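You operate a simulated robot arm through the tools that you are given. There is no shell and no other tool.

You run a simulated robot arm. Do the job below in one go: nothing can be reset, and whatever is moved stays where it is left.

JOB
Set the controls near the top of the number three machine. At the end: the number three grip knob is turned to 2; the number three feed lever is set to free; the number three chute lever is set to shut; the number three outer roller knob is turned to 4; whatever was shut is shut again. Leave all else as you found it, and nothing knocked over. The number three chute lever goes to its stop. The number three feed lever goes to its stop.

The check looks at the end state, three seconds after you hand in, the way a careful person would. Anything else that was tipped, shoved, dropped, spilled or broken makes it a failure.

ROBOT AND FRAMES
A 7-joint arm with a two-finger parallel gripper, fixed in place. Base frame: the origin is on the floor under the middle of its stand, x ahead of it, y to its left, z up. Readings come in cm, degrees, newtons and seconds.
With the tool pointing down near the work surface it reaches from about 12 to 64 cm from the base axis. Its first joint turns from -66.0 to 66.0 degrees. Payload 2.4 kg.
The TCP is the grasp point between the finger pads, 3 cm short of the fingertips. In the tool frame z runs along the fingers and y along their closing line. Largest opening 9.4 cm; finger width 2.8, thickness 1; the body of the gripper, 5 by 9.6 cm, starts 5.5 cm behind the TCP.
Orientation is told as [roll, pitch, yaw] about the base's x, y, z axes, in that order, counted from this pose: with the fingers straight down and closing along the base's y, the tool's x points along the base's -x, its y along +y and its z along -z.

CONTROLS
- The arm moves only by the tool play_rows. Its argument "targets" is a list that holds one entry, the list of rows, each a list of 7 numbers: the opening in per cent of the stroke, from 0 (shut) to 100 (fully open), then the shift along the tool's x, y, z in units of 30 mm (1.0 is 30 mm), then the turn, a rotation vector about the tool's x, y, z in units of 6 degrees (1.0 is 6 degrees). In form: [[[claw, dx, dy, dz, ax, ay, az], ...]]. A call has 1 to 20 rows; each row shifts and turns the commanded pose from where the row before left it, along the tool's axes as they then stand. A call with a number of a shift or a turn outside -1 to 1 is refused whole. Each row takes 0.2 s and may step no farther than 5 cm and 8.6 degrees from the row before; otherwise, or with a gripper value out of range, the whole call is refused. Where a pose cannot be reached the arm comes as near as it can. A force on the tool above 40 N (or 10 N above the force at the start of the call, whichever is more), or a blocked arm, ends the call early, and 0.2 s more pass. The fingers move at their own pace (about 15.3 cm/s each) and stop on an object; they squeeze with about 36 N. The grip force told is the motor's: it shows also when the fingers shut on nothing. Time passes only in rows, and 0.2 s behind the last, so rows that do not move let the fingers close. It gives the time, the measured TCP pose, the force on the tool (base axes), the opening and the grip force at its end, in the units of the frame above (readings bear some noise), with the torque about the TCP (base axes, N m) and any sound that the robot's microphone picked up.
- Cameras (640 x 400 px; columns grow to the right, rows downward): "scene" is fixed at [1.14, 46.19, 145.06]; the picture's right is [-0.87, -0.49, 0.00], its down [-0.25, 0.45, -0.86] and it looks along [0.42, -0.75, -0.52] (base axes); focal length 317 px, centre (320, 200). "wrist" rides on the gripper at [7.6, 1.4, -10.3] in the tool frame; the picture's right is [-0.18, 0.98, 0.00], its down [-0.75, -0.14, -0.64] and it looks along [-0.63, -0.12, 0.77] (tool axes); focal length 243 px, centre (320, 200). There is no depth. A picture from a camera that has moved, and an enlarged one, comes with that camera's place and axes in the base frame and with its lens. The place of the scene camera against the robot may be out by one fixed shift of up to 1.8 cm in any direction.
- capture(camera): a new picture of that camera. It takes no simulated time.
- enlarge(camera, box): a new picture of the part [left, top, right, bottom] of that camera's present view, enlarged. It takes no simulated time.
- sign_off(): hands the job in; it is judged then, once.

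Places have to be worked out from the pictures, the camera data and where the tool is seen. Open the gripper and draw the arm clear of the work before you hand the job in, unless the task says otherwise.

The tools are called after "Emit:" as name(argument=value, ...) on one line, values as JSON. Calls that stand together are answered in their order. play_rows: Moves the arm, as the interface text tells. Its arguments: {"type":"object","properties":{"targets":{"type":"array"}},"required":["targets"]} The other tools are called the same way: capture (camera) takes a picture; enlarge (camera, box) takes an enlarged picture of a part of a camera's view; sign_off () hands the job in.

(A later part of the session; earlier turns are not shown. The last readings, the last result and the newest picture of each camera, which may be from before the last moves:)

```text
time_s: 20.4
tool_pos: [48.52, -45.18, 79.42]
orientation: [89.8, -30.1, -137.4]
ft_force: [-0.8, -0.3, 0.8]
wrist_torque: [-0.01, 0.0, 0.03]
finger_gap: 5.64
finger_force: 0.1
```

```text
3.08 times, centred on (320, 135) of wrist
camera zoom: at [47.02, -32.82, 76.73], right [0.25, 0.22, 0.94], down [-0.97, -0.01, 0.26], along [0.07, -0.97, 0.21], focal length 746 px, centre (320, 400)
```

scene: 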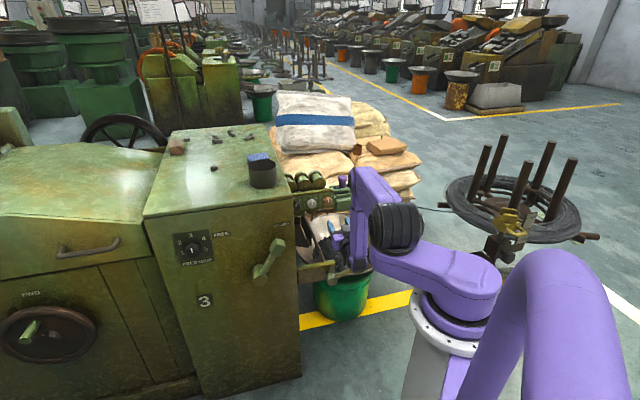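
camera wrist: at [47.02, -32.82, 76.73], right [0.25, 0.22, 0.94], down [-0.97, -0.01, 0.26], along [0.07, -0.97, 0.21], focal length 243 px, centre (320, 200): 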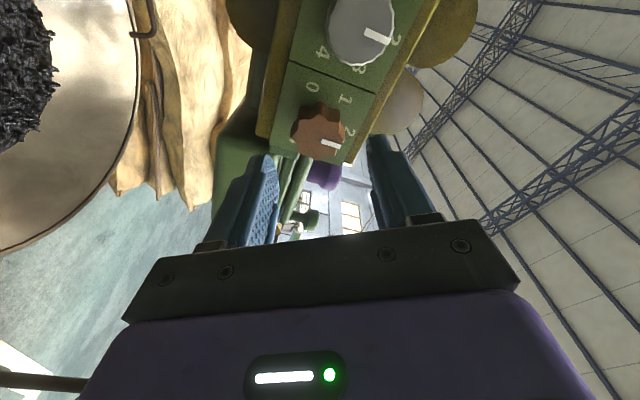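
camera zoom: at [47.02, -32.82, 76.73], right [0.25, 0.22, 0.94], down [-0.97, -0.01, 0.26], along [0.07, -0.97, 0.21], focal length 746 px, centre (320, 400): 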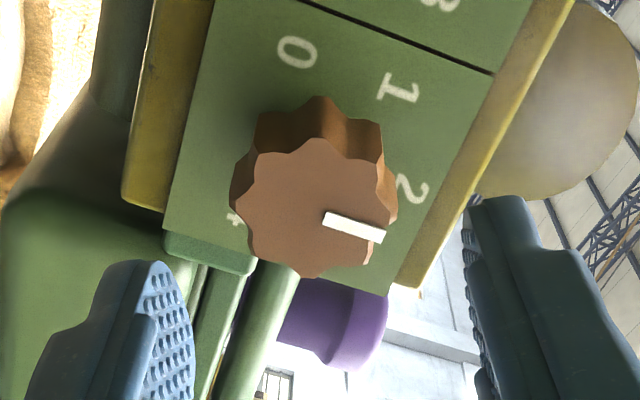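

The knob centre is about 0.25 cm left and 0.24 cm below the tool axis. I correct for that and advance 3.2 cm to straddle the knob.

Emit:
play_rows(targets=[[[56, 0.113, -0.03, 0, 0, 0, 0], [56, 0, 0, 0.5, 0, 0, 0], [56, 0, 0, 0.5, 0, 0, 0]]])

Emit:
enlarge(camera="wrist", box=[240, 100, 400, 230])

Emit:
enlarge(camera="scene", box=[300, 170, 360, 220])

```text
time_s: 21.2
tool_pos: [50.94, -47.2, 78.75]
orientation: [90.0, -30.1, -137.5]
ft_force: [-0.3, 0.6, 0.3]
wrist_torque: [-0.02, -0.01, 0.02]
finger_gap: 5.26
finger_force: 0.1
```

```text
3.08 times, centred on (320, 165) of wrist
camera zoom: at [49.28, -34.73, 76.31], right [0.25, 0.22, 0.94], down [-0.97, -0.01, 0.26], along [0.07, -0.97, 0.21], focal length 746 px, centre (320, 308)
```

zoom: 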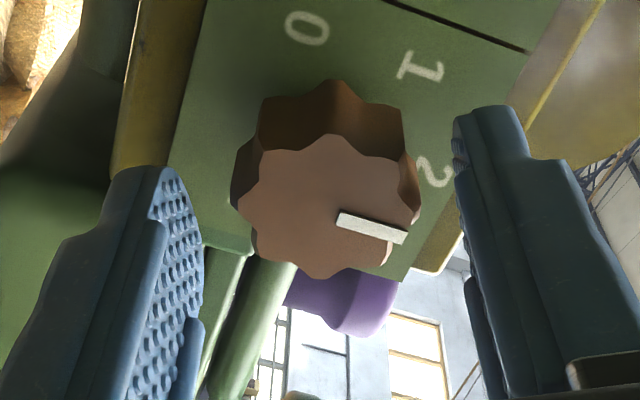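

```text
8.00 times, centred on (330, 195) of scene
camera zoom: at [1.14, 46.19, 145.06], right [-0.87, -0.49, 0.0], down [-0.25, 0.45, -0.86], along [0.42, -0.75, -0.52], focal length 2539 px, centre (240, 240)
```

zoom: 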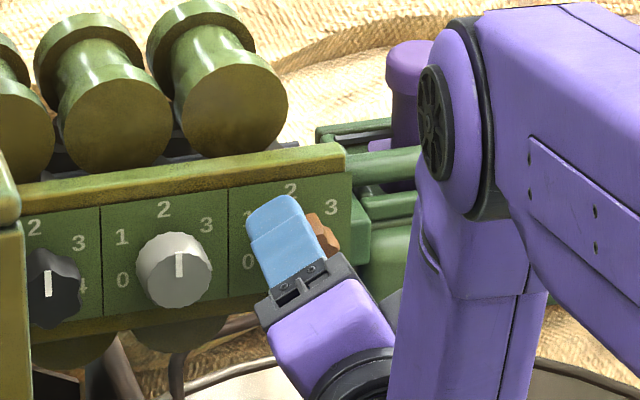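

Alignment is within about 1 mm. I advance another 0.5 cm and close on the knob.

Emit:
play_rows(targets=[[[56, 0, 0, 0.17, 0, 0, 0], [0, 0, 0, 0, 0, 0, 0], [0, 0, 0, 0, 0, 0, 0], [0, 0, 0, 0, 0, 0, 0]]])

Emit:
enlarge(camera="wrist", box=[240, 100, 400, 230])

```text
time_s: 22.2
tool_pos: [51.38, -47.44, 78.93]
orientation: [90.0, -30.2, -137.5]
ft_force: [-4.5, 5.5, 5.5]
wrist_torque: [-0.6, -0.6, 0.36]
finger_gap: 3.48
finger_force: 44.9
```

```text
3.08 times, centred on (320, 165) of wrist
camera zoom: at [49.65, -35.03, 76.37], right [0.25, 0.23, 0.94], down [-0.97, -0.01, 0.26], along [0.07, -0.97, 0.21], focal length 746 px, centre (320, 308)
```

zoom: 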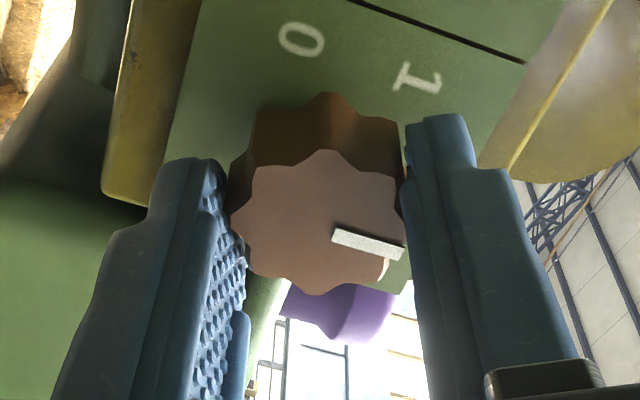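

The knob is held (gap 3.48 cm). I turn it 60 degrees clockwise as a first part of the 120.

Emit:
play_rows(targets=[[[0, 0, 0, 0, 0, 0, 1], [0, 0, 0, 0, 0, 0, 1], [0, 0, 0, 0, 0, 0, 1], [0, 0, 0, 0, 0, 0, 1], [0, 0, 0, 0, 0, 0, 1], [0, 0, 0, 0, 0, 0, 1], [0, 0, 0, 0, 0, 0, 1], [0, 0, 0, 0, 0, 0, 1], [0, 0, 0, 0, 0, 0, 1], [0, 0, 0, 0, 0, 0, 1]]])

Emit:
capture(camera="wrist")

Emit:
enlarge(camera="scene", box=[300, 170, 360, 220])

```text
time_s: 24.4
tool_pos: [51.32, -47.54, 79.12]
orientation: [90.0, 30.1, -137.5]
ft_force: [-5.8, 6.3, 19.9]
wrist_torque: [0.47, 0.52, -0.31]
finger_gap: 3.5
finger_force: 45.2
```

```text
taken
camera wrist: at [48.66, -36.03, 84.08], right [-0.48, -0.44, 0.76], down [-0.86, 0.08, -0.5], along [0.16, -0.9, -0.42], focal length 243 px, centre (320, 200)
```

wrist: 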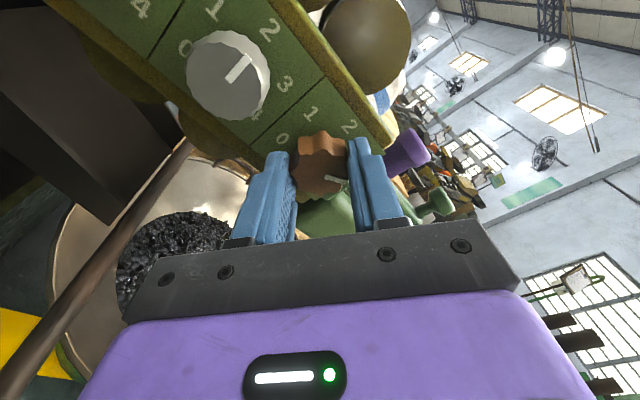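

```text
8.00 times, centred on (330, 195) of scene
camera zoom: at [1.1, 46.23, 145.05], right [-0.87, -0.49, 0.0], down [-0.25, 0.45, -0.86], along [0.42, -0.75, -0.52], focal length 2539 px, centre (240, 240)
```

zoom: 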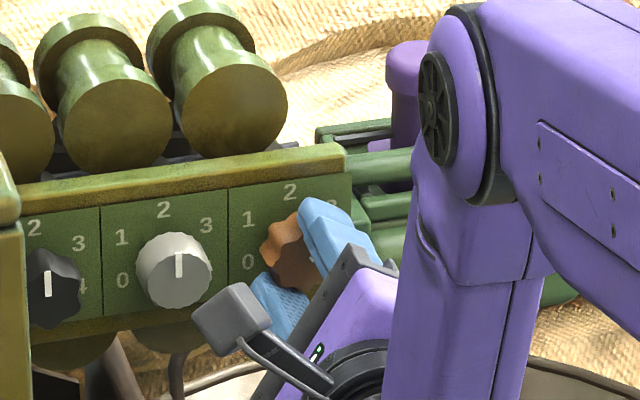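

The knob turned with the hand; forces are moderate. I release, roll the hand back 45 degrees (one lobe pitch of this eight-lobed knob) to take a fresh grip, and look.

Emit:
play_rows(targets=[[[56, 0, 0, 0, 0, 0, 0], [56, 0, 0, 0, 0, 0, 0], [56, 0, 0, 0, 0, 0, -0.9375], [56, 0, 0, 0, 0, 0, -0.9375], [56, 0, 0, 0, 0, 0, -0.9375], [56, 0, 0, 0, 0, 0, -0.9375], [56, 0, 0, 0, 0, 0, -0.9375], [56, 0, 0, 0, 0, 0, -0.9375], [56, 0, 0, 0, 0, 0, -0.9375], [56, 0, 0, 0, 0, 0, -0.9375]]])

Emit:
enlarge(camera="wrist", box=[240, 100, 400, 230])

Emit:
enlarge(camera="scene", box=[300, 170, 360, 220])

```text
time_s: 26.6
tool_pos: [51.21, -47.53, 78.9]
orientation: [89.9, -15.2, -137.6]
ft_force: [0.3, -0.8, -0.2]
wrist_torque: [-0.01, 0.0, 0.01]
finger_gap: 5.28
finger_force: 0.0
```

```text
3.08 times, centred on (320, 165) of wrist
camera zoom: at [50.05, -34.74, 78.27], right [0.06, 0.05, 1.0], down [-1.0, -0.04, 0.06], along [0.04, -1.0, 0.05], focal length 746 px, centre (320, 308)
```

zoom: 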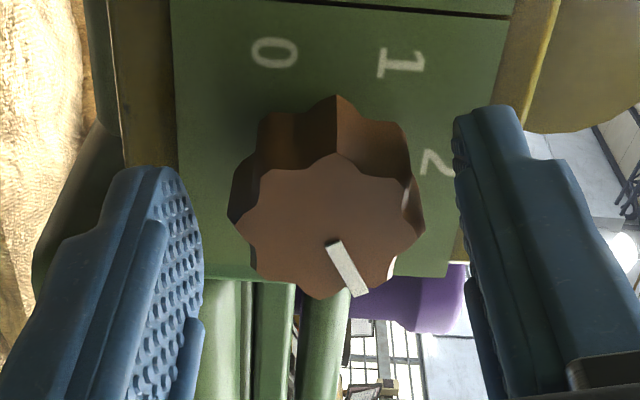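

```text
8.00 times, centred on (330, 195) of scene
camera zoom: at [1.14, 46.19, 145.06], right [-0.87, -0.49, 0.0], down [-0.25, 0.45, -0.86], along [0.42, -0.75, -0.52], focal length 2539 px, centre (240, 240)
```

zoom: 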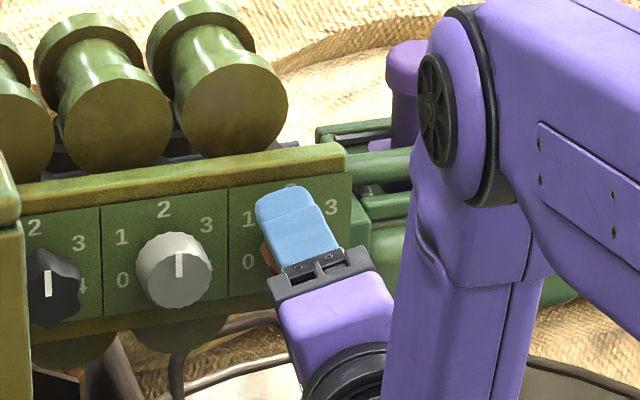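

The pointer now stands near 3, about 60–63 degrees. I close again for the second part of the turn and measure.

Emit:
play_rows(targets=[[[0, 0, 0, 0, 0, 0, 0], [0, 0, 0, 0, 0, 0, 0], [0, 0, 0, 0, 0, 0, 0]]])

Emit:
enlarge(camera="wrist", box=[270, 130, 370, 220])

```text
time_s: 27.4
tool_pos: [51.25, -47.46, 79.03]
orientation: [90.0, -15.1, -137.6]
ft_force: [-2.8, 3.4, 6.0]
wrist_torque: [-0.67, -0.72, 0.13]
finger_gap: 3.38
finger_force: 44.7
```

```text
4.44 times, centred on (320, 175) of wrist
camera zoom: at [50.08, -34.73, 78.34], right [0.06, 0.05, 1.0], down [-1.0, -0.04, 0.06], along [0.05, -1.0, 0.05], focal length 1078 px, centre (320, 311)
```

zoom: 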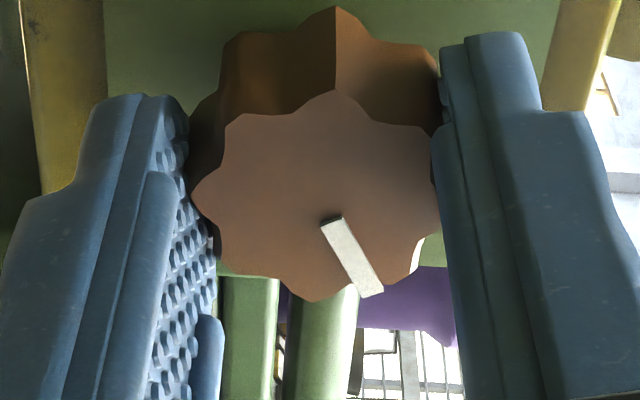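

The pointer reads about 61 degrees with the knob held. I turn another 59 degrees clockwise to bring it to 4.

Emit:
play_rows(targets=[[[0, 0, 0, 0, 0, 0, 0.985], [0, 0, 0, 0, 0, 0, 0.985], [0, 0, 0, 0, 0, 0, 0.985], [0, 0, 0, 0, 0, 0, 0.985], [0, 0, 0, 0, 0, 0, 0.985], [0, 0, 0, 0, 0, 0, 0.985], [0, 0, 0, 0, 0, 0, 0.985], [0, 0, 0, 0, 0, 0, 0.985], [0, 0, 0, 0, 0, 0, 0.985], [0, 0, 0, 0, 0, 0, 0.985], [0, 0, 0, 0, 0, 0, 0]]])

Emit:
enlarge(camera="wrist", box=[240, 100, 400, 230])

Emit:
enlarge(camera="scene", box=[300, 170, 360, 220])

```text
time_s: 29.8
tool_pos: [51.38, -47.48, 79.07]
orientation: [90.2, 44.1, -137.6]
ft_force: [3.1, -1.6, 20.1]
wrist_torque: [0.35, 0.41, 0.01]
finger_gap: 3.42
finger_force: 44.2
```

```text
3.08 times, centred on (320, 165) of wrist
camera zoom: at [47.65, -36.95, 85.43], right [-0.6, -0.55, 0.58], down [-0.76, 0.17, -0.63], along [0.24, -0.82, -0.52], focal length 746 px, centre (320, 308)
```

zoom: 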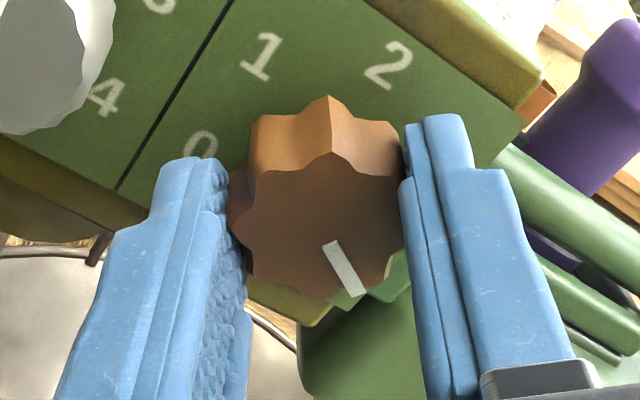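

```text
8.00 times, centred on (330, 195) of scene
camera zoom: at [1.12, 46.21, 145.06], right [-0.87, -0.49, 0.0], down [-0.25, 0.45, -0.86], along [0.42, -0.75, -0.52], focal length 2539 px, centre (240, 240)
```

zoom: 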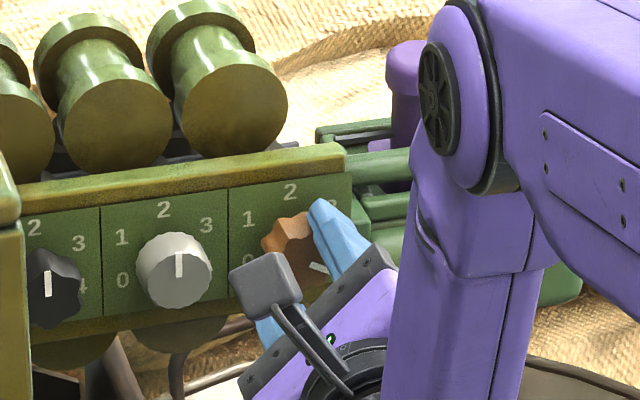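

The pointer reads about 121 degrees, which is at 4. I open a little, draw straight back from the knob and check.

Emit:
play_rows(targets=[[[48, 0, 0, 0, 0, 0, 0], [48, 0, 0, 0, 0, 0, 0], [48, 0, 0, -0.5, 0, 0, 0], [48, 0, 0, -1, 0, 0, 0], [48, 0, 0, -1, 0, 0, 0], [48, 0, 0, -1, 0, 0, 0]]])

Emit:
capture(camera="wrist")

Emit:
enlarge(camera="scene", box=[300, 170, 360, 220])

```text
time_s: 31.2
tool_pos: [44.28, -39.43, 79.12]
orientation: [89.8, 44.1, -137.6]
ft_force: [-0.6, -0.4, -0.5]
wrist_torque: [0.01, -0.02, 0.0]
finger_gap: 4.53
finger_force: 0.1
```

```text
taken
camera wrist: at [40.57, -28.96, 85.44], right [-0.6, -0.55, 0.58], down [-0.76, 0.18, -0.62], along [0.24, -0.82, -0.53], focal length 243 px, centre (320, 200)
```

wrist: 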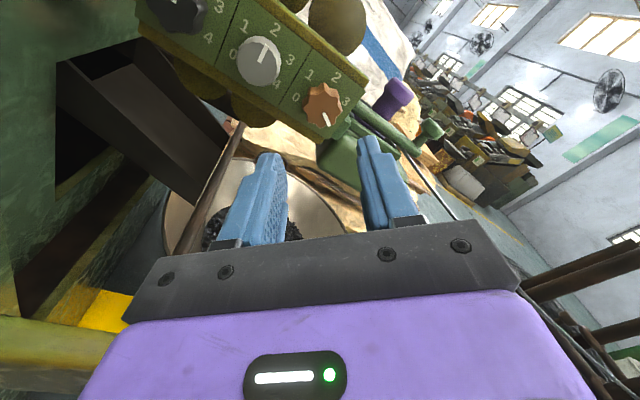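

```text
8.00 times, centred on (330, 195) of scene
camera zoom: at [1.14, 46.19, 145.06], right [-0.87, -0.49, 0.0], down [-0.25, 0.45, -0.86], along [0.42, -0.75, -0.52], focal length 2539 px, centre (240, 240)
```

zoom: 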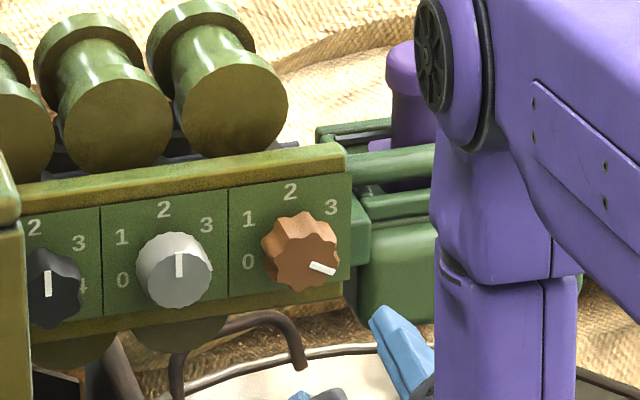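

Emit:
enlarge(camera="wrist", box=[230, 20, 380, 150])

```text
3.08 times, centred on (305, 85) of wrist
camera zoom: at [40.57, -28.96, 85.44], right [-0.6, -0.55, 0.58], down [-0.76, 0.18, -0.62], along [0.24, -0.82, -0.53], focal length 746 px, centre (366, 554)
```

zoom: 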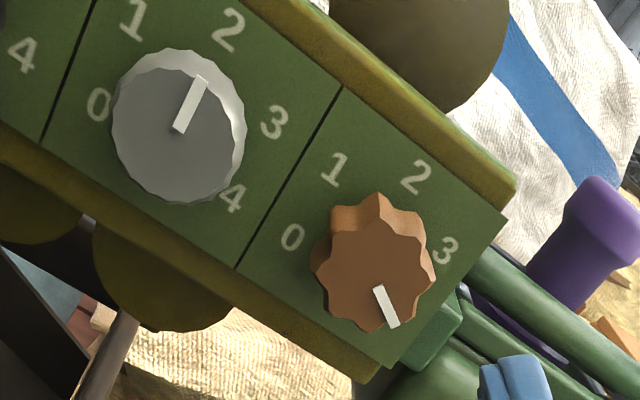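

The pointer now aims at where 4 is printed. I enlarge the scene view strongly to measure the angle.

Emit:
enlarge(camera="scene", box=[314, 190, 340, 212])

Emit:
enlarge(camera="wrist", box=[295, 75, 355, 135])

```text
16.00 times, centred on (327, 201) of scene
camera zoom: at [1.14, 46.19, 145.06], right [-0.87, -0.49, 0.0], down [-0.25, 0.45, -0.86], along [0.42, -0.75, -0.52], focal length 5079 px, centre (208, 184)
```

zoom: 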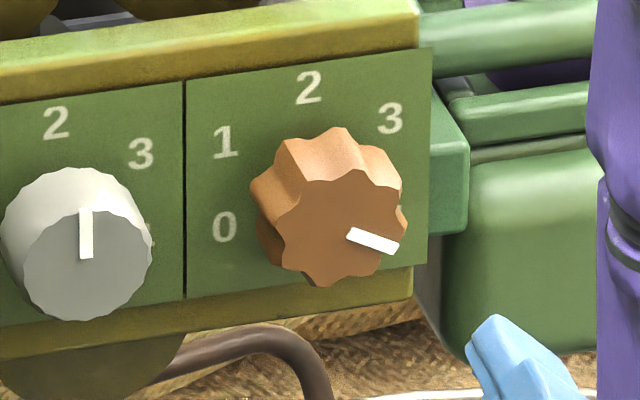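

```text
6.67 times, centred on (325, 105) of wrist
camera zoom: at [40.57, -28.96, 85.44], right [-0.6, -0.55, 0.58], down [-0.76, 0.18, -0.62], along [0.24, -0.82, -0.53], focal length 1618 px, centre (287, 833)
```

zoom: 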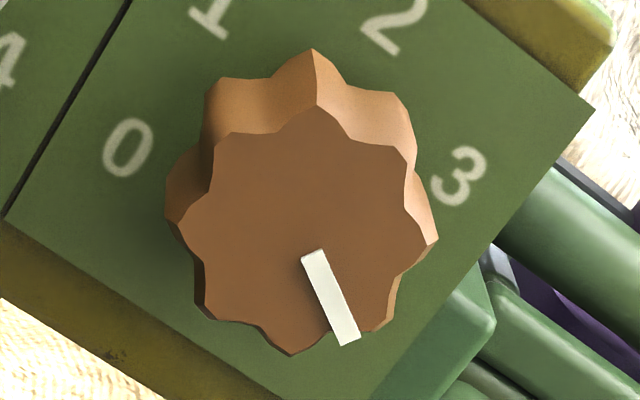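

The pointer measures about 118–120 degrees, so the outer roller knob is at 4. Next is the feed lever: I draw back 9 cm while rolling the hand level again, closing the fingers for pushing.

Emit:
play_rows(targets=[[[48, 0, 0, -0.3, 0, 0, -1], [48, 0, 0, -0.3, 0, 0, -1], [48, 0, 0, -0.3, 0, 0, -1], [0, 0, 0, -0.3, 0, 0, -1], [0, 0, 0, -0.3, 0, 0, -1], [0, 0, 0, -0.3, 0, 0, -1], [0, 0, 0, -0.3, 0, 0, -1], [0, 0, 0, -0.3, 0, 0, -1], [0, 0, 0, -0.3, 0, 0, -1], [0, 0, 0, -0.3, 0, 0, -1], [0, 0, 0, 0, 0, 0, -1], [0, 0, 0, 0, 0, 0, -1], [0, 0, 0, 0, 0, 0, -1], [0, 0, 0, 0, 0, 0, -1], [0, 0, 0, 0, 0, 0, -1], [0, 0, 0, 0, 0, 0, -1], [0, 0, 0, 0, 0, 0, -1], [0, 0, 0, 0, 0, 0, -1], [0, 0, 0, 0, 0, 0, -1], [0, 0, 0, 0, 0, 0, -1]]])

Emit:
capture(camera="wrist")

Emit:
capture(camera="scene")

```text
time_s: 35.4
tool_pos: [38.22, -33.02, 78.91]
orientation: [89.4, -76.2, -137.2]
ft_force: [-0.2, 1.1, -0.5]
wrist_torque: [0.0, 0.06, -0.02]
finger_gap: 0.04
finger_force: 33.6
```

```text
taken
camera wrist: at [33.51, -23.4, 71.92], right [0.67, 0.61, 0.41], down [-0.67, 0.26, 0.7], along [0.32, -0.75, 0.58], focal length 243 px, centre (320, 200)
```

wrist: 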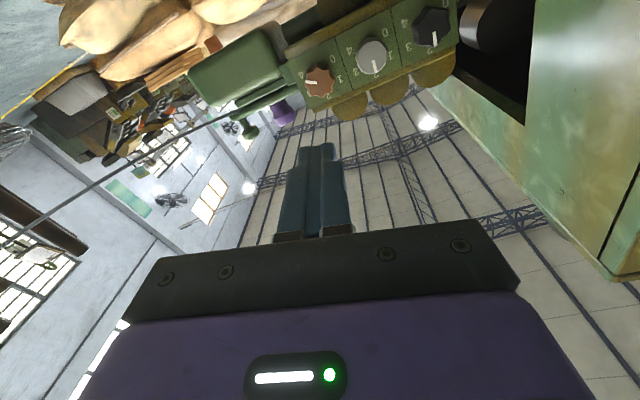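

```text
taken
```

scene: 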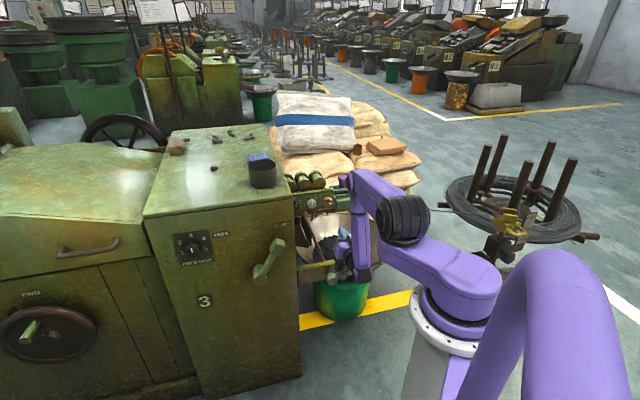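

The orange knob still points to 4 in this view. I finish levelling the roll and move left in front of the headstock to the right-hand side of the feed lever.

Emit:
play_rows(targets=[[[0, 0, 0, 0, 0, 0, -1], [0, 0, 0, 0, 0, 0, -1], [0, 0, 0, 0, 0, 0, -0.3], [0, -0.05, 0.776, -0.39, 0, 0, 0], [0, -0.05, 0.776, -0.39, 0, 0, 0], [0, -0.05, 0.776, -0.39, 0, 0, 0], [0, -0.05, 0.776, -0.39, 0, 0, 0], [0, -0.05, 0.776, -0.39, 0, 0, 0], [0, -0.05, 0.776, -0.39, 0, 0, 0], [0, -0.05, 0.776, -0.39, 0, 0, 0]]])

Emit:
capture(camera="wrist")

Emit:
enlarge(camera="scene", box=[200, 180, 360, 300])

```text
time_s: 37.6
tool_pos: [44.71, -16.15, 80.02]
orientation: [60.1, -89.9, -107.8]
ft_force: [0.1, -0.2, 0.1]
wrist_torque: [0.0, -0.02, -0.02]
finger_gap: 0.0
finger_force: 33.1
```

```text
taken
camera wrist: at [38.86, -7.58, 72.53], right [0.73, 0.66, 0.19], down [-0.54, 0.38, 0.75], along [0.43, -0.65, 0.63], focal length 243 px, centre (320, 200)
```

wrist: 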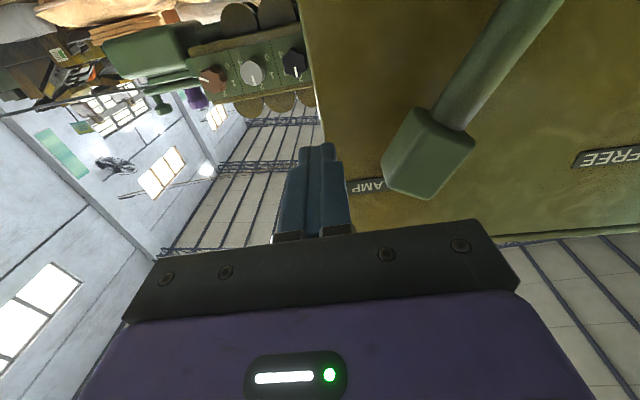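

```text
3.33 times, centred on (280, 240) of scene
camera zoom: at [1.14, 46.18, 145.06], right [-0.87, -0.49, 0.0], down [-0.25, 0.45, -0.86], along [0.42, -0.75, -0.52], focal length 1058 px, centre (453, 67)
```

zoom: 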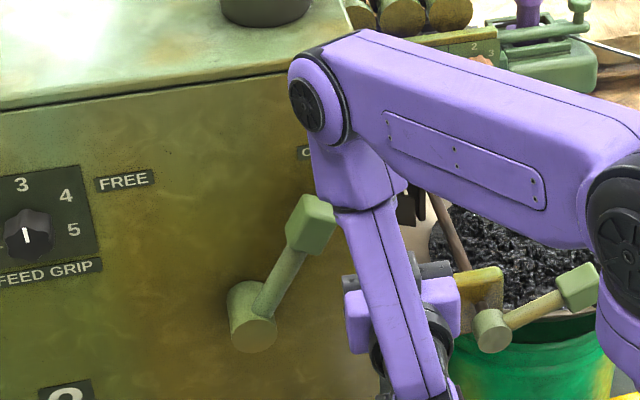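

The fingers are right of the feed lever knob (knob's right edge near lateral 25.8, mine at 22). I advance 3 cm beside it, about 2 cm clear of the face, then push left in small steps.

Emit:
play_rows(targets=[[[0, -0.1, 0, 0.5, 0, 0, 0], [0, -0.1, 0, 0.5, 0, 0, 0], [0, 0, 0.5, 0, 0, 0, 0], [0, 0, 0.4, 0, 0, 0, 0], [0, 0, 0.33, 0, 0, 0, 0], [0, 0, 0.33, 0, 0, 0, 0], [0, 0, 0.33, 0, 0, 0, 0], [0, 0, 0.33, 0, 0, 0, 0], [0, 0, 0.33, 0, 0, 0, 0]]])

Emit:
capture(camera="wrist")

Emit:
enlarge(camera="scene", box=[180, 200, 340, 300])

```text
time_s: 39.6
tool_pos: [52.38, -13.09, 80.68]
orientation: [59.1, -89.9, -106.7]
ft_force: [-1.3, -1.9, 0.4]
wrist_torque: [0.04, -0.05, 0.02]
finger_gap: 0.0
finger_force: 32.9
```

```text
taken
camera wrist: at [46.48, -4.57, 73.16], right [0.72, 0.66, 0.19], down [-0.54, 0.38, 0.75], along [0.43, -0.65, 0.63], focal length 243 px, centre (320, 200)
```

wrist: 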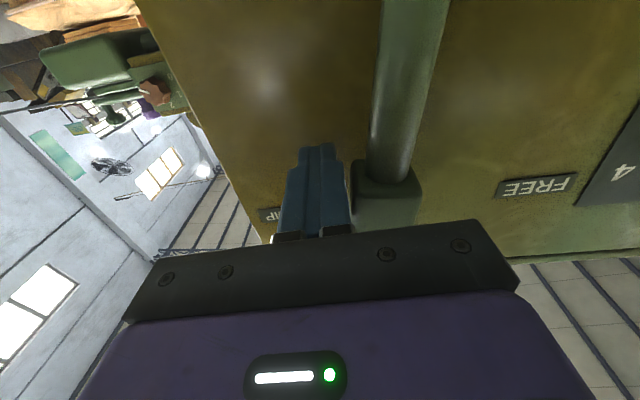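

```text
4.00 times, centred on (260, 250) of scene
camera zoom: at [1.14, 46.18, 145.06], right [-0.87, -0.49, 0.0], down [-0.25, 0.45, -0.86], along [0.42, -0.75, -0.52], focal length 1270 px, centre (560, 0)
```

zoom: 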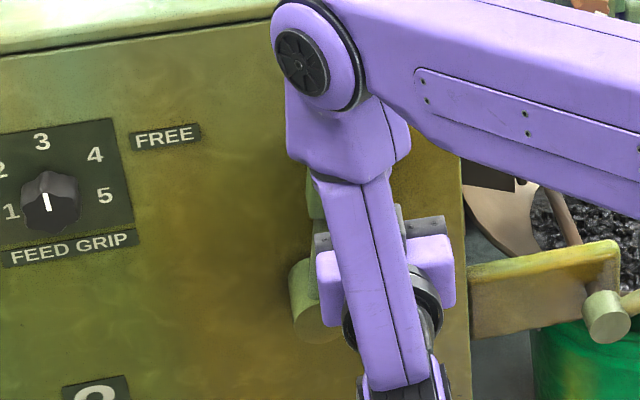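

The lever follows with little force and is near upright. I keep pushing left.

Emit:
play_rows(targets=[[[0, 0, 0.33, 0, 0, 0, 0], [0, 0, 0.33, 0, 0, 0, 0], [0, 0, 0.33, 0, 0, 0, 0], [0, 0, 0.33, 0, 0, 0, 0], [0, 0, 0.33, 0, 0, 0, 0], [0, 0, 0.25, 0, 0, 0, 0]]])

Emit:
capture(camera="wrist")

Emit:
enlarge(camera="scene", box=[180, 200, 340, 300])

```text
time_s: 41.0
tool_pos: [56.6, -9.2, 80.56]
orientation: [47.6, -89.8, -95.2]
ft_force: [-3.1, -0.7, -1.4]
wrist_torque: [-0.01, -0.02, 0.02]
finger_gap: 0.0
finger_force: 32.6
```

```text
taken
camera wrist: at [50.66, -0.69, 73.14], right [0.73, 0.66, 0.19], down [-0.54, 0.38, 0.76], along [0.43, -0.65, 0.63], focal length 243 px, centre (320, 200)
```

wrist: 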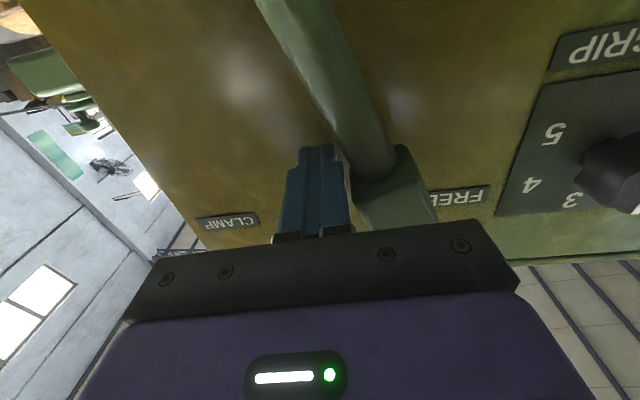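

```text
4.00 times, centred on (260, 250) of scene
camera zoom: at [1.14, 46.18, 145.07], right [-0.87, -0.49, 0.0], down [-0.25, 0.45, -0.86], along [0.42, -0.75, -0.52], focal length 1270 px, centre (560, 0)
```

zoom: 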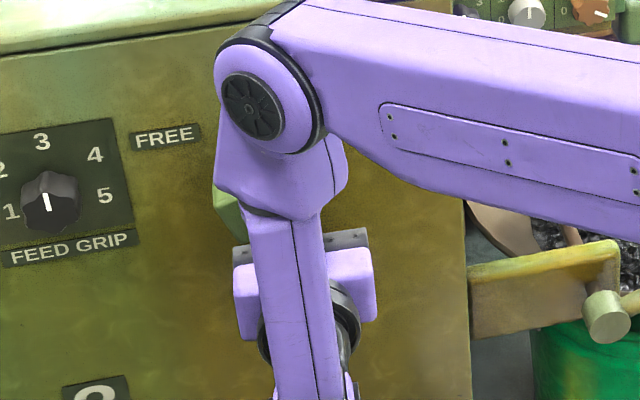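

Past upright now, heading to FREE. I continue in smaller steps, watching for the stop.

Emit:
play_rows(targets=[[[0, 0, 0.25, 0, 0, 0, 0], [0, 0, 0.25, 0, 0, 0, 0], [0, 0, 0.2, 0, 0, 0, 0], [0, 0, 0.2, 0, 0, 0, 0]]])

Emit:
capture(camera="wrist")

```text
time_s: 42.0
tool_pos: [58.03, -8.0, 80.58]
orientation: [-17.5, -89.7, -31.2]
ft_force: [-37.8, -11.2, 8.4]
wrist_torque: [0.09, 0.19, 0.81]
finger_gap: 0.01
finger_force: 32.9
```

```text
taken
camera wrist: at [52.26, 0.67, 73.07], right [0.74, 0.65, 0.18], down [-0.53, 0.39, 0.76], along [0.42, -0.65, 0.63], focal length 243 px, centre (320, 200)
```

wrist: 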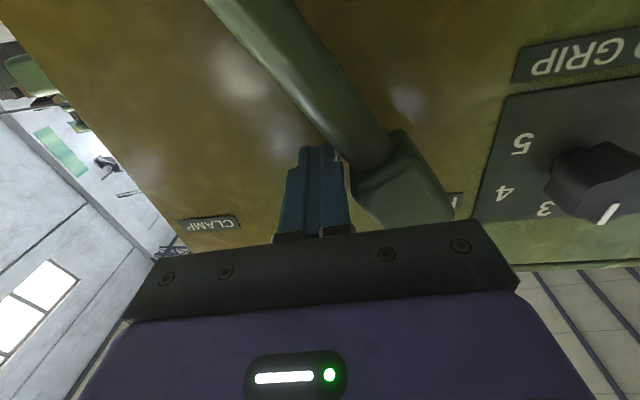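

The force rose sharply to about 40 N with the lever leaning toward FREE, so it is against its stop. I back off to the right, draw away and check that it stays.

Emit:
play_rows(targets=[[[0, 0, -0.4, 0, 0, 0, 0], [0, 0, -0.6, 0, 0, 0, 0], [0, 0, -0.4, -0.5, 0, 0, 0], [0, 0, 0, -0.9, 0, 0, 0], [0, 0, 0, -0.6, 0, 0, 0]]])

Emit:
capture(camera="wrist")

Emit:
enlarge(camera="scene", box=[160, 190, 320, 300])

```text
time_s: 43.2
tool_pos: [51.35, -5.7, 80.81]
orientation: [61.3, -89.7, -108.9]
ft_force: [0.6, 0.0, 0.7]
wrist_torque: [0.01, 0.02, 0.0]
finger_gap: 0.0
finger_force: 33.1
```

```text
taken
camera wrist: at [45.42, 2.82, 73.19], right [0.72, 0.66, 0.19], down [-0.54, 0.37, 0.75], along [0.43, -0.65, 0.63], focal length 243 px, centre (320, 200)
```

wrist: 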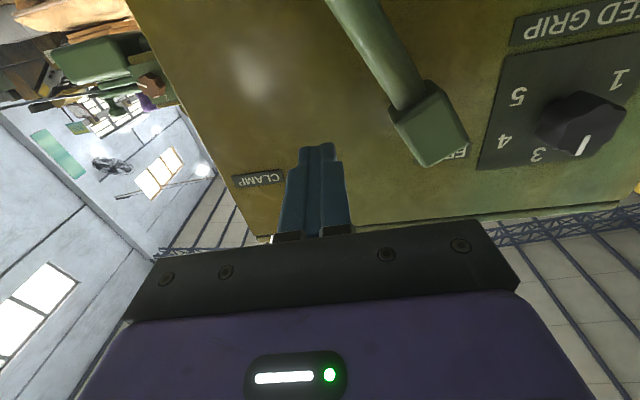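

```text
3.64 times, centred on (240, 245) of scene
camera zoom: at [1.14, 46.19, 145.06], right [-0.87, -0.49, 0.0], down [-0.25, 0.45, -0.86], along [0.42, -0.75, -0.52], focal length 1154 px, centre (611, 36)
```

zoom: 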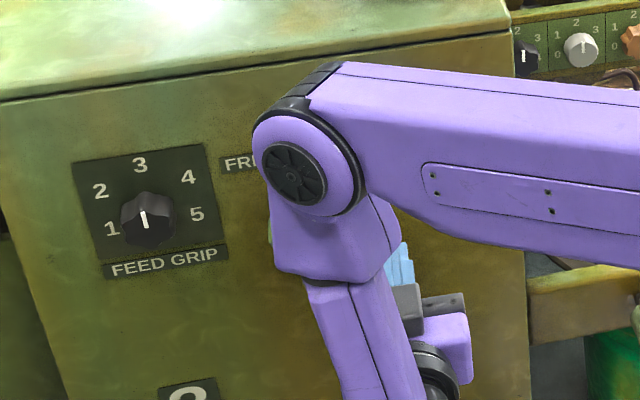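

The lever knob now covers the FREE label at about -26 degrees, mirroring its start of +28, so it is at its stop. I move left past it, keeping clear in front, to the FEED GRIP knob.

Emit:
play_rows(targets=[[[0, 0, 0, -0.7, 0, 0, 0], [0, -0.08, 0.94, 0, 0, 0, 0], [0, -0.08, 0.94, 0, 0, 0, 0], [0, -0.08, 0.94, 0, 0, 0, 0], [0, -0.08, 0.94, 0, 0, 0, 0], [50, -0.08, 0.94, 0, 0, 0, 0], [60, -0.08, 0.94, 0, 0, 0, 0], [60, -0.08, 0.94, 0, 0, 0, 0]]])

Emit:
capture(camera="wrist")

Emit:
capture(camera="scene")

```text
time_s: 45.0
tool_pos: [64.69, 9.18, 82.6]
orientation: [51.5, -89.8, -99.1]
ft_force: [-0.1, 0.4, 0.5]
wrist_torque: [0.02, -0.02, 0.05]
finger_gap: 5.63
finger_force: 0.0
```

```text
taken
camera wrist: at [58.77, 17.74, 75.02], right [0.73, 0.66, 0.19], down [-0.54, 0.38, 0.75], along [0.43, -0.65, 0.63], focal length 243 px, centre (320, 200)
```

wrist: 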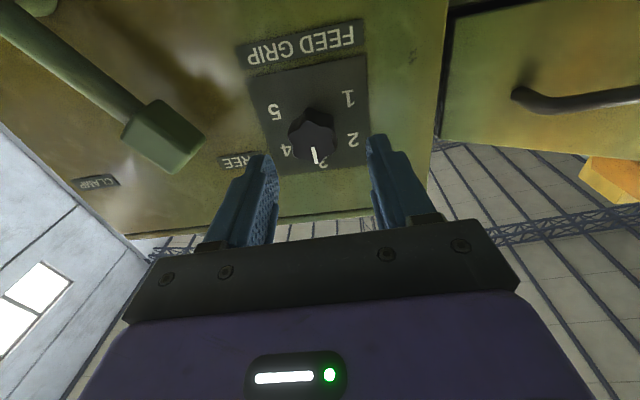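

```text
taken
```

scene: 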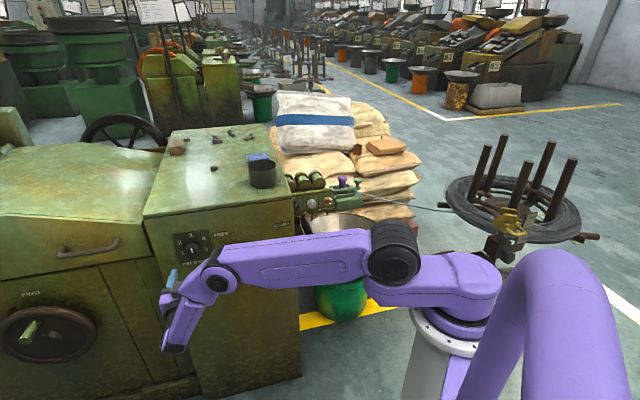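

The grip knob is in view between the fingers. I enlarge to measure its centre and the dial.

Emit:
enlarge(camera="wrist", box=[230, 20, 390, 190])

Emit:
enlarge(camera="scene", box=[160, 220, 240, 280])

```text
2.35 times, centred on (310, 105) of wrist
camera zoom: at [58.77, 17.74, 75.02], right [0.73, 0.66, 0.19], down [-0.54, 0.38, 0.75], along [0.43, -0.65, 0.63], focal length 571 px, centre (344, 424)
```

zoom: 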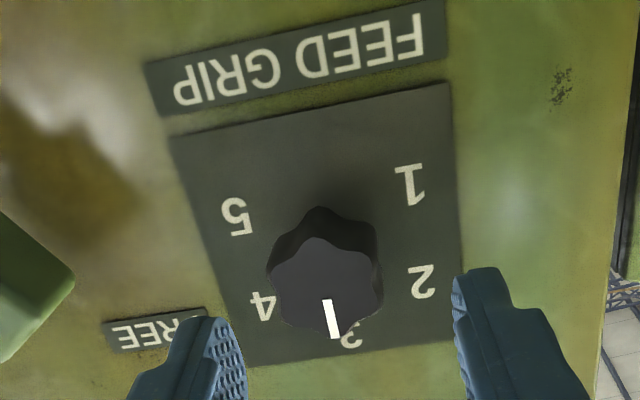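

```text
6.67 times, centred on (200, 250) of scene
camera zoom: at [1.14, 46.19, 145.06], right [-0.87, -0.49, 0.0], down [-0.25, 0.45, -0.86], along [0.42, -0.75, -0.52], focal length 2116 px, centre (1120, -133)
```

zoom: 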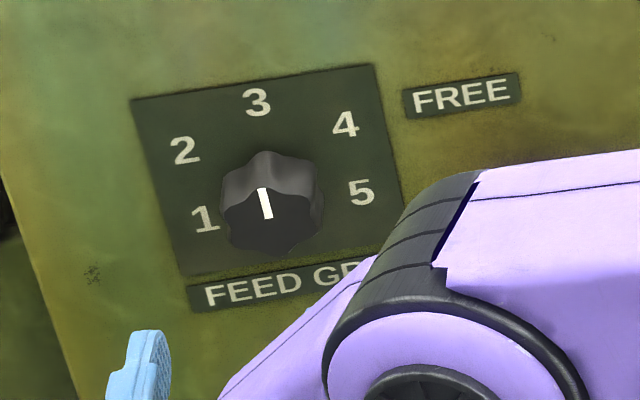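

By triangulation the grip dial centre is near (71.4, 0.9, 84), with the knob front about 3.4 cm proud. I roll 60 degrees clockwise to get a second view, and to leave room for the counter-clockwise turn to 2.

Emit:
play_rows(targets=[[[60, 0, 0, 0, 0, 0, 1], [60, 0, 0, 0, 0, 0, 1], [60, 0, 0, 0, 0, 0, 1], [60, 0, 0, 0, 0, 0, 1], [60, 0, 0, 0, 0, 0, 1], [60, 0, 0, 0, 0, 0, 1], [60, 0, 0, 0, 0, 0, 1], [60, 0, 0, 0, 0, 0, 1], [60, 0, 0, 0, 0, 0, 1], [60, 0, 0, 0, 0, 0, 1]]])

Emit:
capture(camera="wrist")

Emit:
enlarge(camera="wrist", box=[230, 20, 390, 190])

```text
time_s: 47.2
tool_pos: [64.61, 8.98, 82.29]
orientation: [90.0, -29.6, -137.4]
ft_force: [-0.4, -0.1, -0.6]
wrist_torque: [0.02, -0.02, 0.02]
finger_gap: 5.63
finger_force: 0.1
```

```text
taken
camera wrist: at [62.99, 21.52, 79.96], right [0.24, 0.22, 0.95], down [-0.97, -0.02, 0.25], along [0.07, -0.98, 0.21], focal length 243 px, centre (320, 200)
```

wrist: 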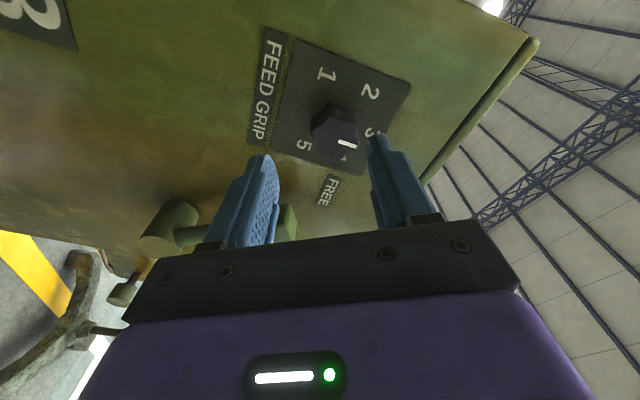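

```text
2.35 times, centred on (310, 105) of wrist
camera zoom: at [62.99, 21.52, 79.96], right [0.24, 0.22, 0.95], down [-0.97, -0.02, 0.25], along [0.07, -0.98, 0.21], focal length 571 px, centre (344, 424)
```

zoom: 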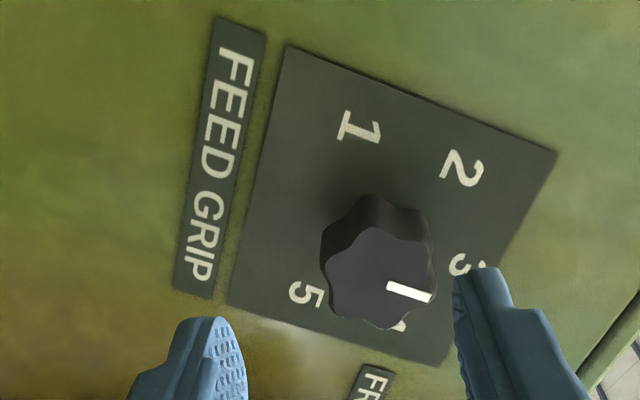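

Two wrist views put the knob axis at lateral 53.0 and height 84.1, with the knob front near 45.5 and the plate near 49.5 ahead. I shift onto that axis, advance 3.5 cm and re-measure.

Emit:
play_rows(targets=[[[60, -0.235, 0.21, 0, 0, 0, 0], [60, -0.235, 0.21, 0, 0, 0, 0], [60, 0, 0, 0.6, 0, 0, 0], [60, 0, 0, 0.6, 0, 0, 0]]])

Emit:
enlarge(camera="wrist", box=[230, 60, 390, 230])

Emit:
enlarge(camera="scene", box=[150, 200, 250, 280])

```text
time_s: 48.2
tool_pos: [66.48, 6.16, 84.34]
orientation: [89.7, -29.7, -137.4]
ft_force: [-0.9, -0.1, -0.5]
wrist_torque: [0.01, 0.04, 0.0]
finger_gap: 5.63
finger_force: 0.1
```

```text
2.35 times, centred on (310, 145) of wrist
camera zoom: at [64.92, 18.45, 81.89], right [0.24, 0.22, 0.94], down [-0.97, -0.01, 0.25], along [0.07, -0.98, 0.21], focal length 571 px, centre (344, 329)
```

zoom: 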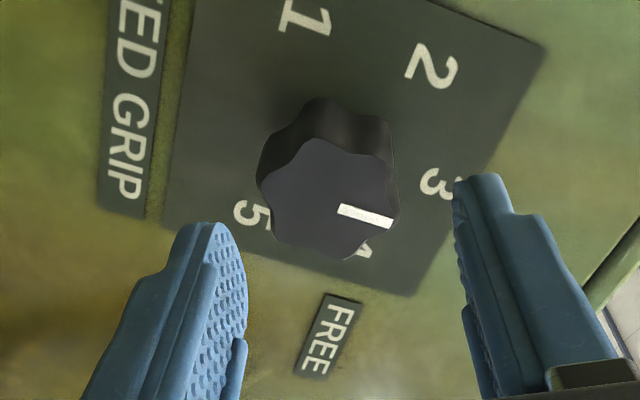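

```text
5.00 times, centred on (200, 240) of scene
camera zoom: at [1.14, 46.19, 145.06], right [-0.87, -0.49, 0.0], down [-0.25, 0.45, -0.86], along [0.42, -0.75, -0.52], focal length 1587 px, centre (920, 0)
```

zoom: 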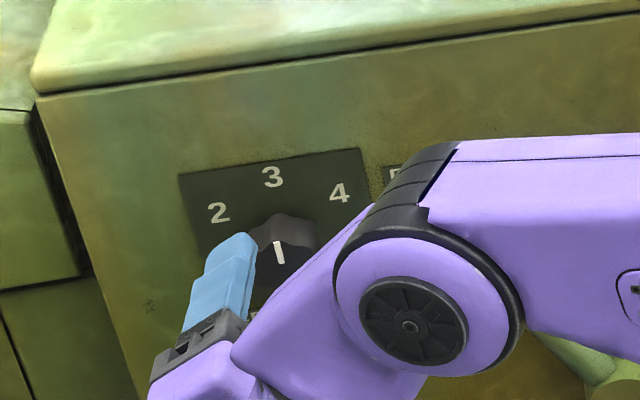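

The knob is 0.4 cm below the tool axis. I also want the pads on flats rather than lobe peaks, so I enlarge further to see the knob's lobes.

Emit:
enlarge(camera="wrist", box=[270, 90, 360, 190])

```text
4.00 times, centred on (315, 140) of wrist
camera zoom: at [64.92, 18.45, 81.89], right [0.24, 0.22, 0.94], down [-0.97, -0.01, 0.25], along [0.07, -0.98, 0.21], focal length 970 px, centre (340, 440)
```

zoom: 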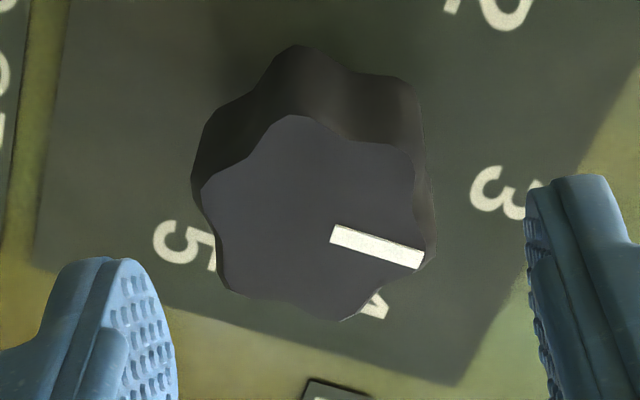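

The pads at this roll meet the knob across pairs of lobes, which is a stable grip. I shift 0.4 cm onto the axis, advance 4.2 cm, then close.

Emit:
play_rows(targets=[[[60, 0.026, -0.14, 0, 0, 0, 0], [60, 0, 0, 0.5, 0, 0, 0], [60, 0, 0, 0.5, 0, 0, 0]]])

Emit:
enlarge(camera="wrist", box=[250, 90, 390, 220])

```text
time_s: 49.0
tool_pos: [68.49, 3.68, 83.93]
orientation: [89.8, -29.8, -137.5]
ft_force: [1.1, -0.2, 1.2]
wrist_torque: [0.04, 0.02, -0.01]
finger_gap: 5.62
finger_force: 0.1
```

```text
3.08 times, centred on (320, 155) of wrist
camera zoom: at [66.92, 16.16, 81.3], right [0.24, 0.22, 0.94], down [-0.97, -0.01, 0.25], along [0.07, -0.98, 0.21], focal length 746 px, centre (320, 338)
```

zoom: 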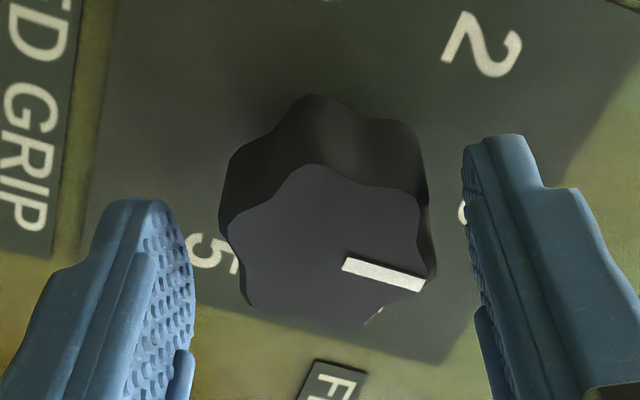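

The knob front is about 1.5 cm behind the fingertips already and nearly centred (0.2 cm off). I correct that, advance 1 cm more and close.

Emit:
play_rows(targets=[[[60, 0, 0.06, 0.33, 0, 0, 0], [0, 0, 0, 0, 0, 0, 0], [0, 0, 0, 0, 0, 0, 0], [0, 0, 0, 0, 0, 0, 0]]])

Emit:
enlarge(camera="wrist", box=[250, 90, 390, 220])

```text
time_s: 50.0
tool_pos: [69.17, 3.18, 84.01]
orientation: [89.8, -29.8, -137.6]
ft_force: [-3.4, 0.3, 0.6]
wrist_torque: [-0.97, -0.97, 0.2]
finger_gap: 3.98
finger_force: 45.6
```

```text
3.08 times, centred on (320, 155) of wrist
camera zoom: at [67.53, 15.57, 81.47], right [0.24, 0.22, 0.94], down [-0.97, -0.01, 0.25], along [0.07, -0.98, 0.21], focal length 746 px, centre (320, 338)
```

zoom: 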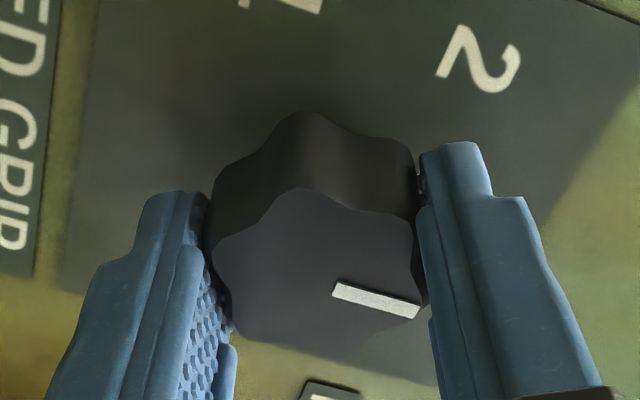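

The knob is firmly held, pointer at about 3. I turn it 59 degrees counter-clockwise, toward 2.

Emit:
play_rows(targets=[[[0, 0, 0, 0, 0, 0, -0.985], [0, 0, 0, 0, 0, 0, -0.985], [0, 0, 0, 0, 0, 0, -0.985], [0, 0, 0, 0, 0, 0, -0.985], [0, 0, 0, 0, 0, 0, -0.985], [0, 0, 0, 0, 0, 0, -0.985], [0, 0, 0, 0, 0, 0, -0.985], [0, 0, 0, 0, 0, 0, -0.985], [0, 0, 0, 0, 0, 0, -0.985], [0, 0, 0, 0, 0, 0, -0.985], [0, 0, 0, 0, 0, 0, 0]]])

Emit:
enlarge(camera="wrist", box=[250, 90, 390, 220])

Emit:
enlarge(camera="scene", box=[160, 210, 240, 280])

```text
time_s: 52.4
tool_pos: [69.21, 3.15, 83.98]
orientation: [81.1, -89.0, -128.8]
ft_force: [-15.8, 3.8, 0.0]
wrist_torque: [-0.53, -0.54, 0.93]
finger_gap: 4.07
finger_force: 44.9
```

```text
3.08 times, centred on (320, 155) of wrist
camera zoom: at [63.3, 11.64, 76.42], right [0.72, 0.66, 0.2], down [-0.55, 0.37, 0.75], along [0.42, -0.65, 0.63], focal length 746 px, centre (320, 338)
```

zoom: 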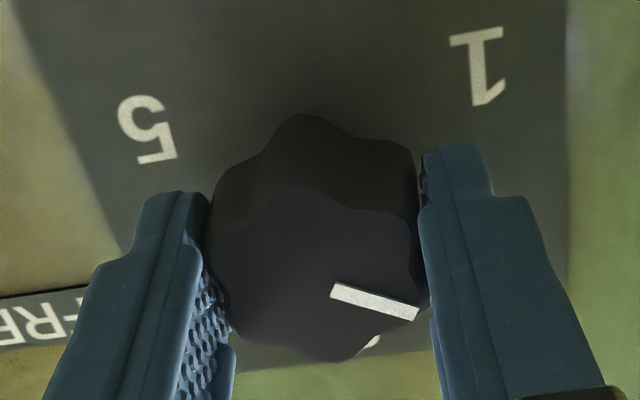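

```text
5.71 times, centred on (200, 245) of scene
camera zoom: at [1.1, 46.2, 145.06], right [-0.87, -0.49, 0.0], down [-0.25, 0.45, -0.86], along [0.42, -0.75, -0.52], focal length 1814 px, centre (1006, -57)
```

zoom: 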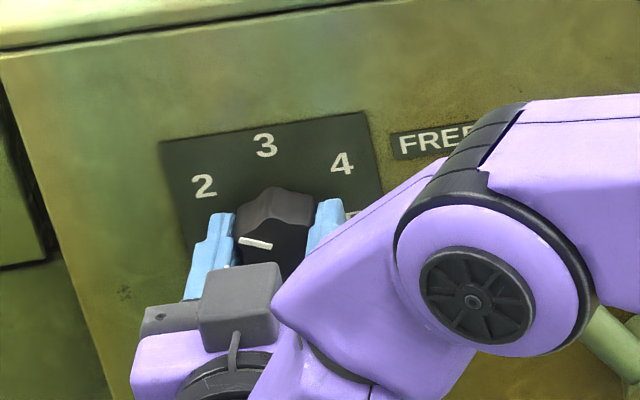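

The pointer measures about -60 degrees, which is at 2. I open and draw straight back, then verify.

Emit:
play_rows(targets=[[[60, 0, 0, 0, 0, 0, 0], [60, 0, 0, 0, 0, 0, 0], [60, 0, 0, -0.6, 0, 0, 0], [60, 0, 0, -0.9, 0, 0, 0], [60, 0, 0, -0.9, 0, 0, 0]]])

Emit:
enlarge(camera="wrist", box=[230, 20, 390, 190])

Emit:
enlarge(camera="scene", box=[160, 210, 240, 280])

```text
time_s: 53.6
tool_pos: [64.23, 8.38, 84.07]
orientation: [82.4, -88.8, -130.0]
ft_force: [-0.5, 0.7, 0.6]
wrist_torque: [0.0, -0.01, -0.02]
finger_gap: 5.63
finger_force: 0.1
```

```text
2.35 times, centred on (310, 105) of wrist
camera zoom: at [58.35, 16.87, 76.47], right [0.72, 0.66, 0.2], down [-0.55, 0.37, 0.75], along [0.42, -0.66, 0.63], focal length 571 px, centre (344, 424)
```

zoom: 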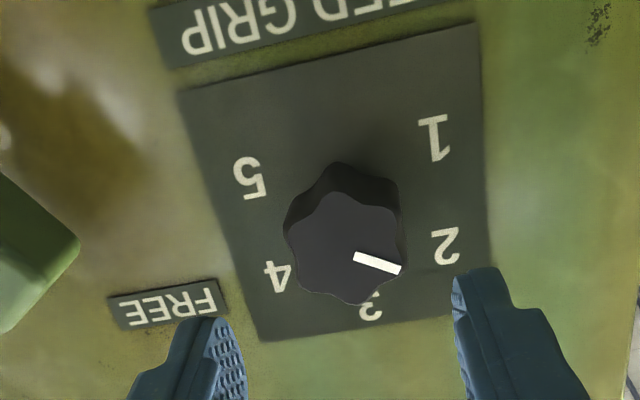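

```text
5.71 times, centred on (200, 245) of scene
camera zoom: at [1.15, 46.18, 145.06], right [-0.87, -0.49, 0.0], down [-0.25, 0.45, -0.86], along [0.42, -0.75, -0.52], focal length 1814 px, centre (1006, -57)
```

zoom: 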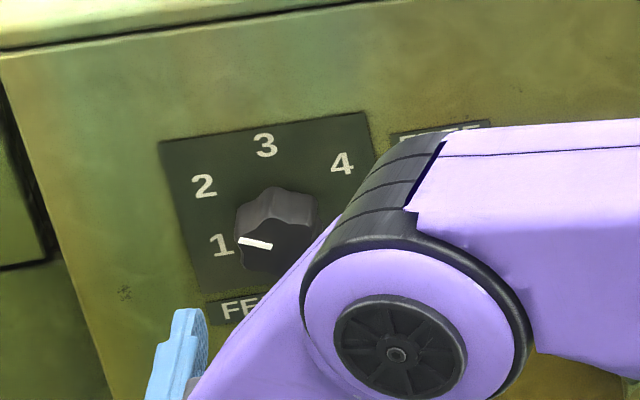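

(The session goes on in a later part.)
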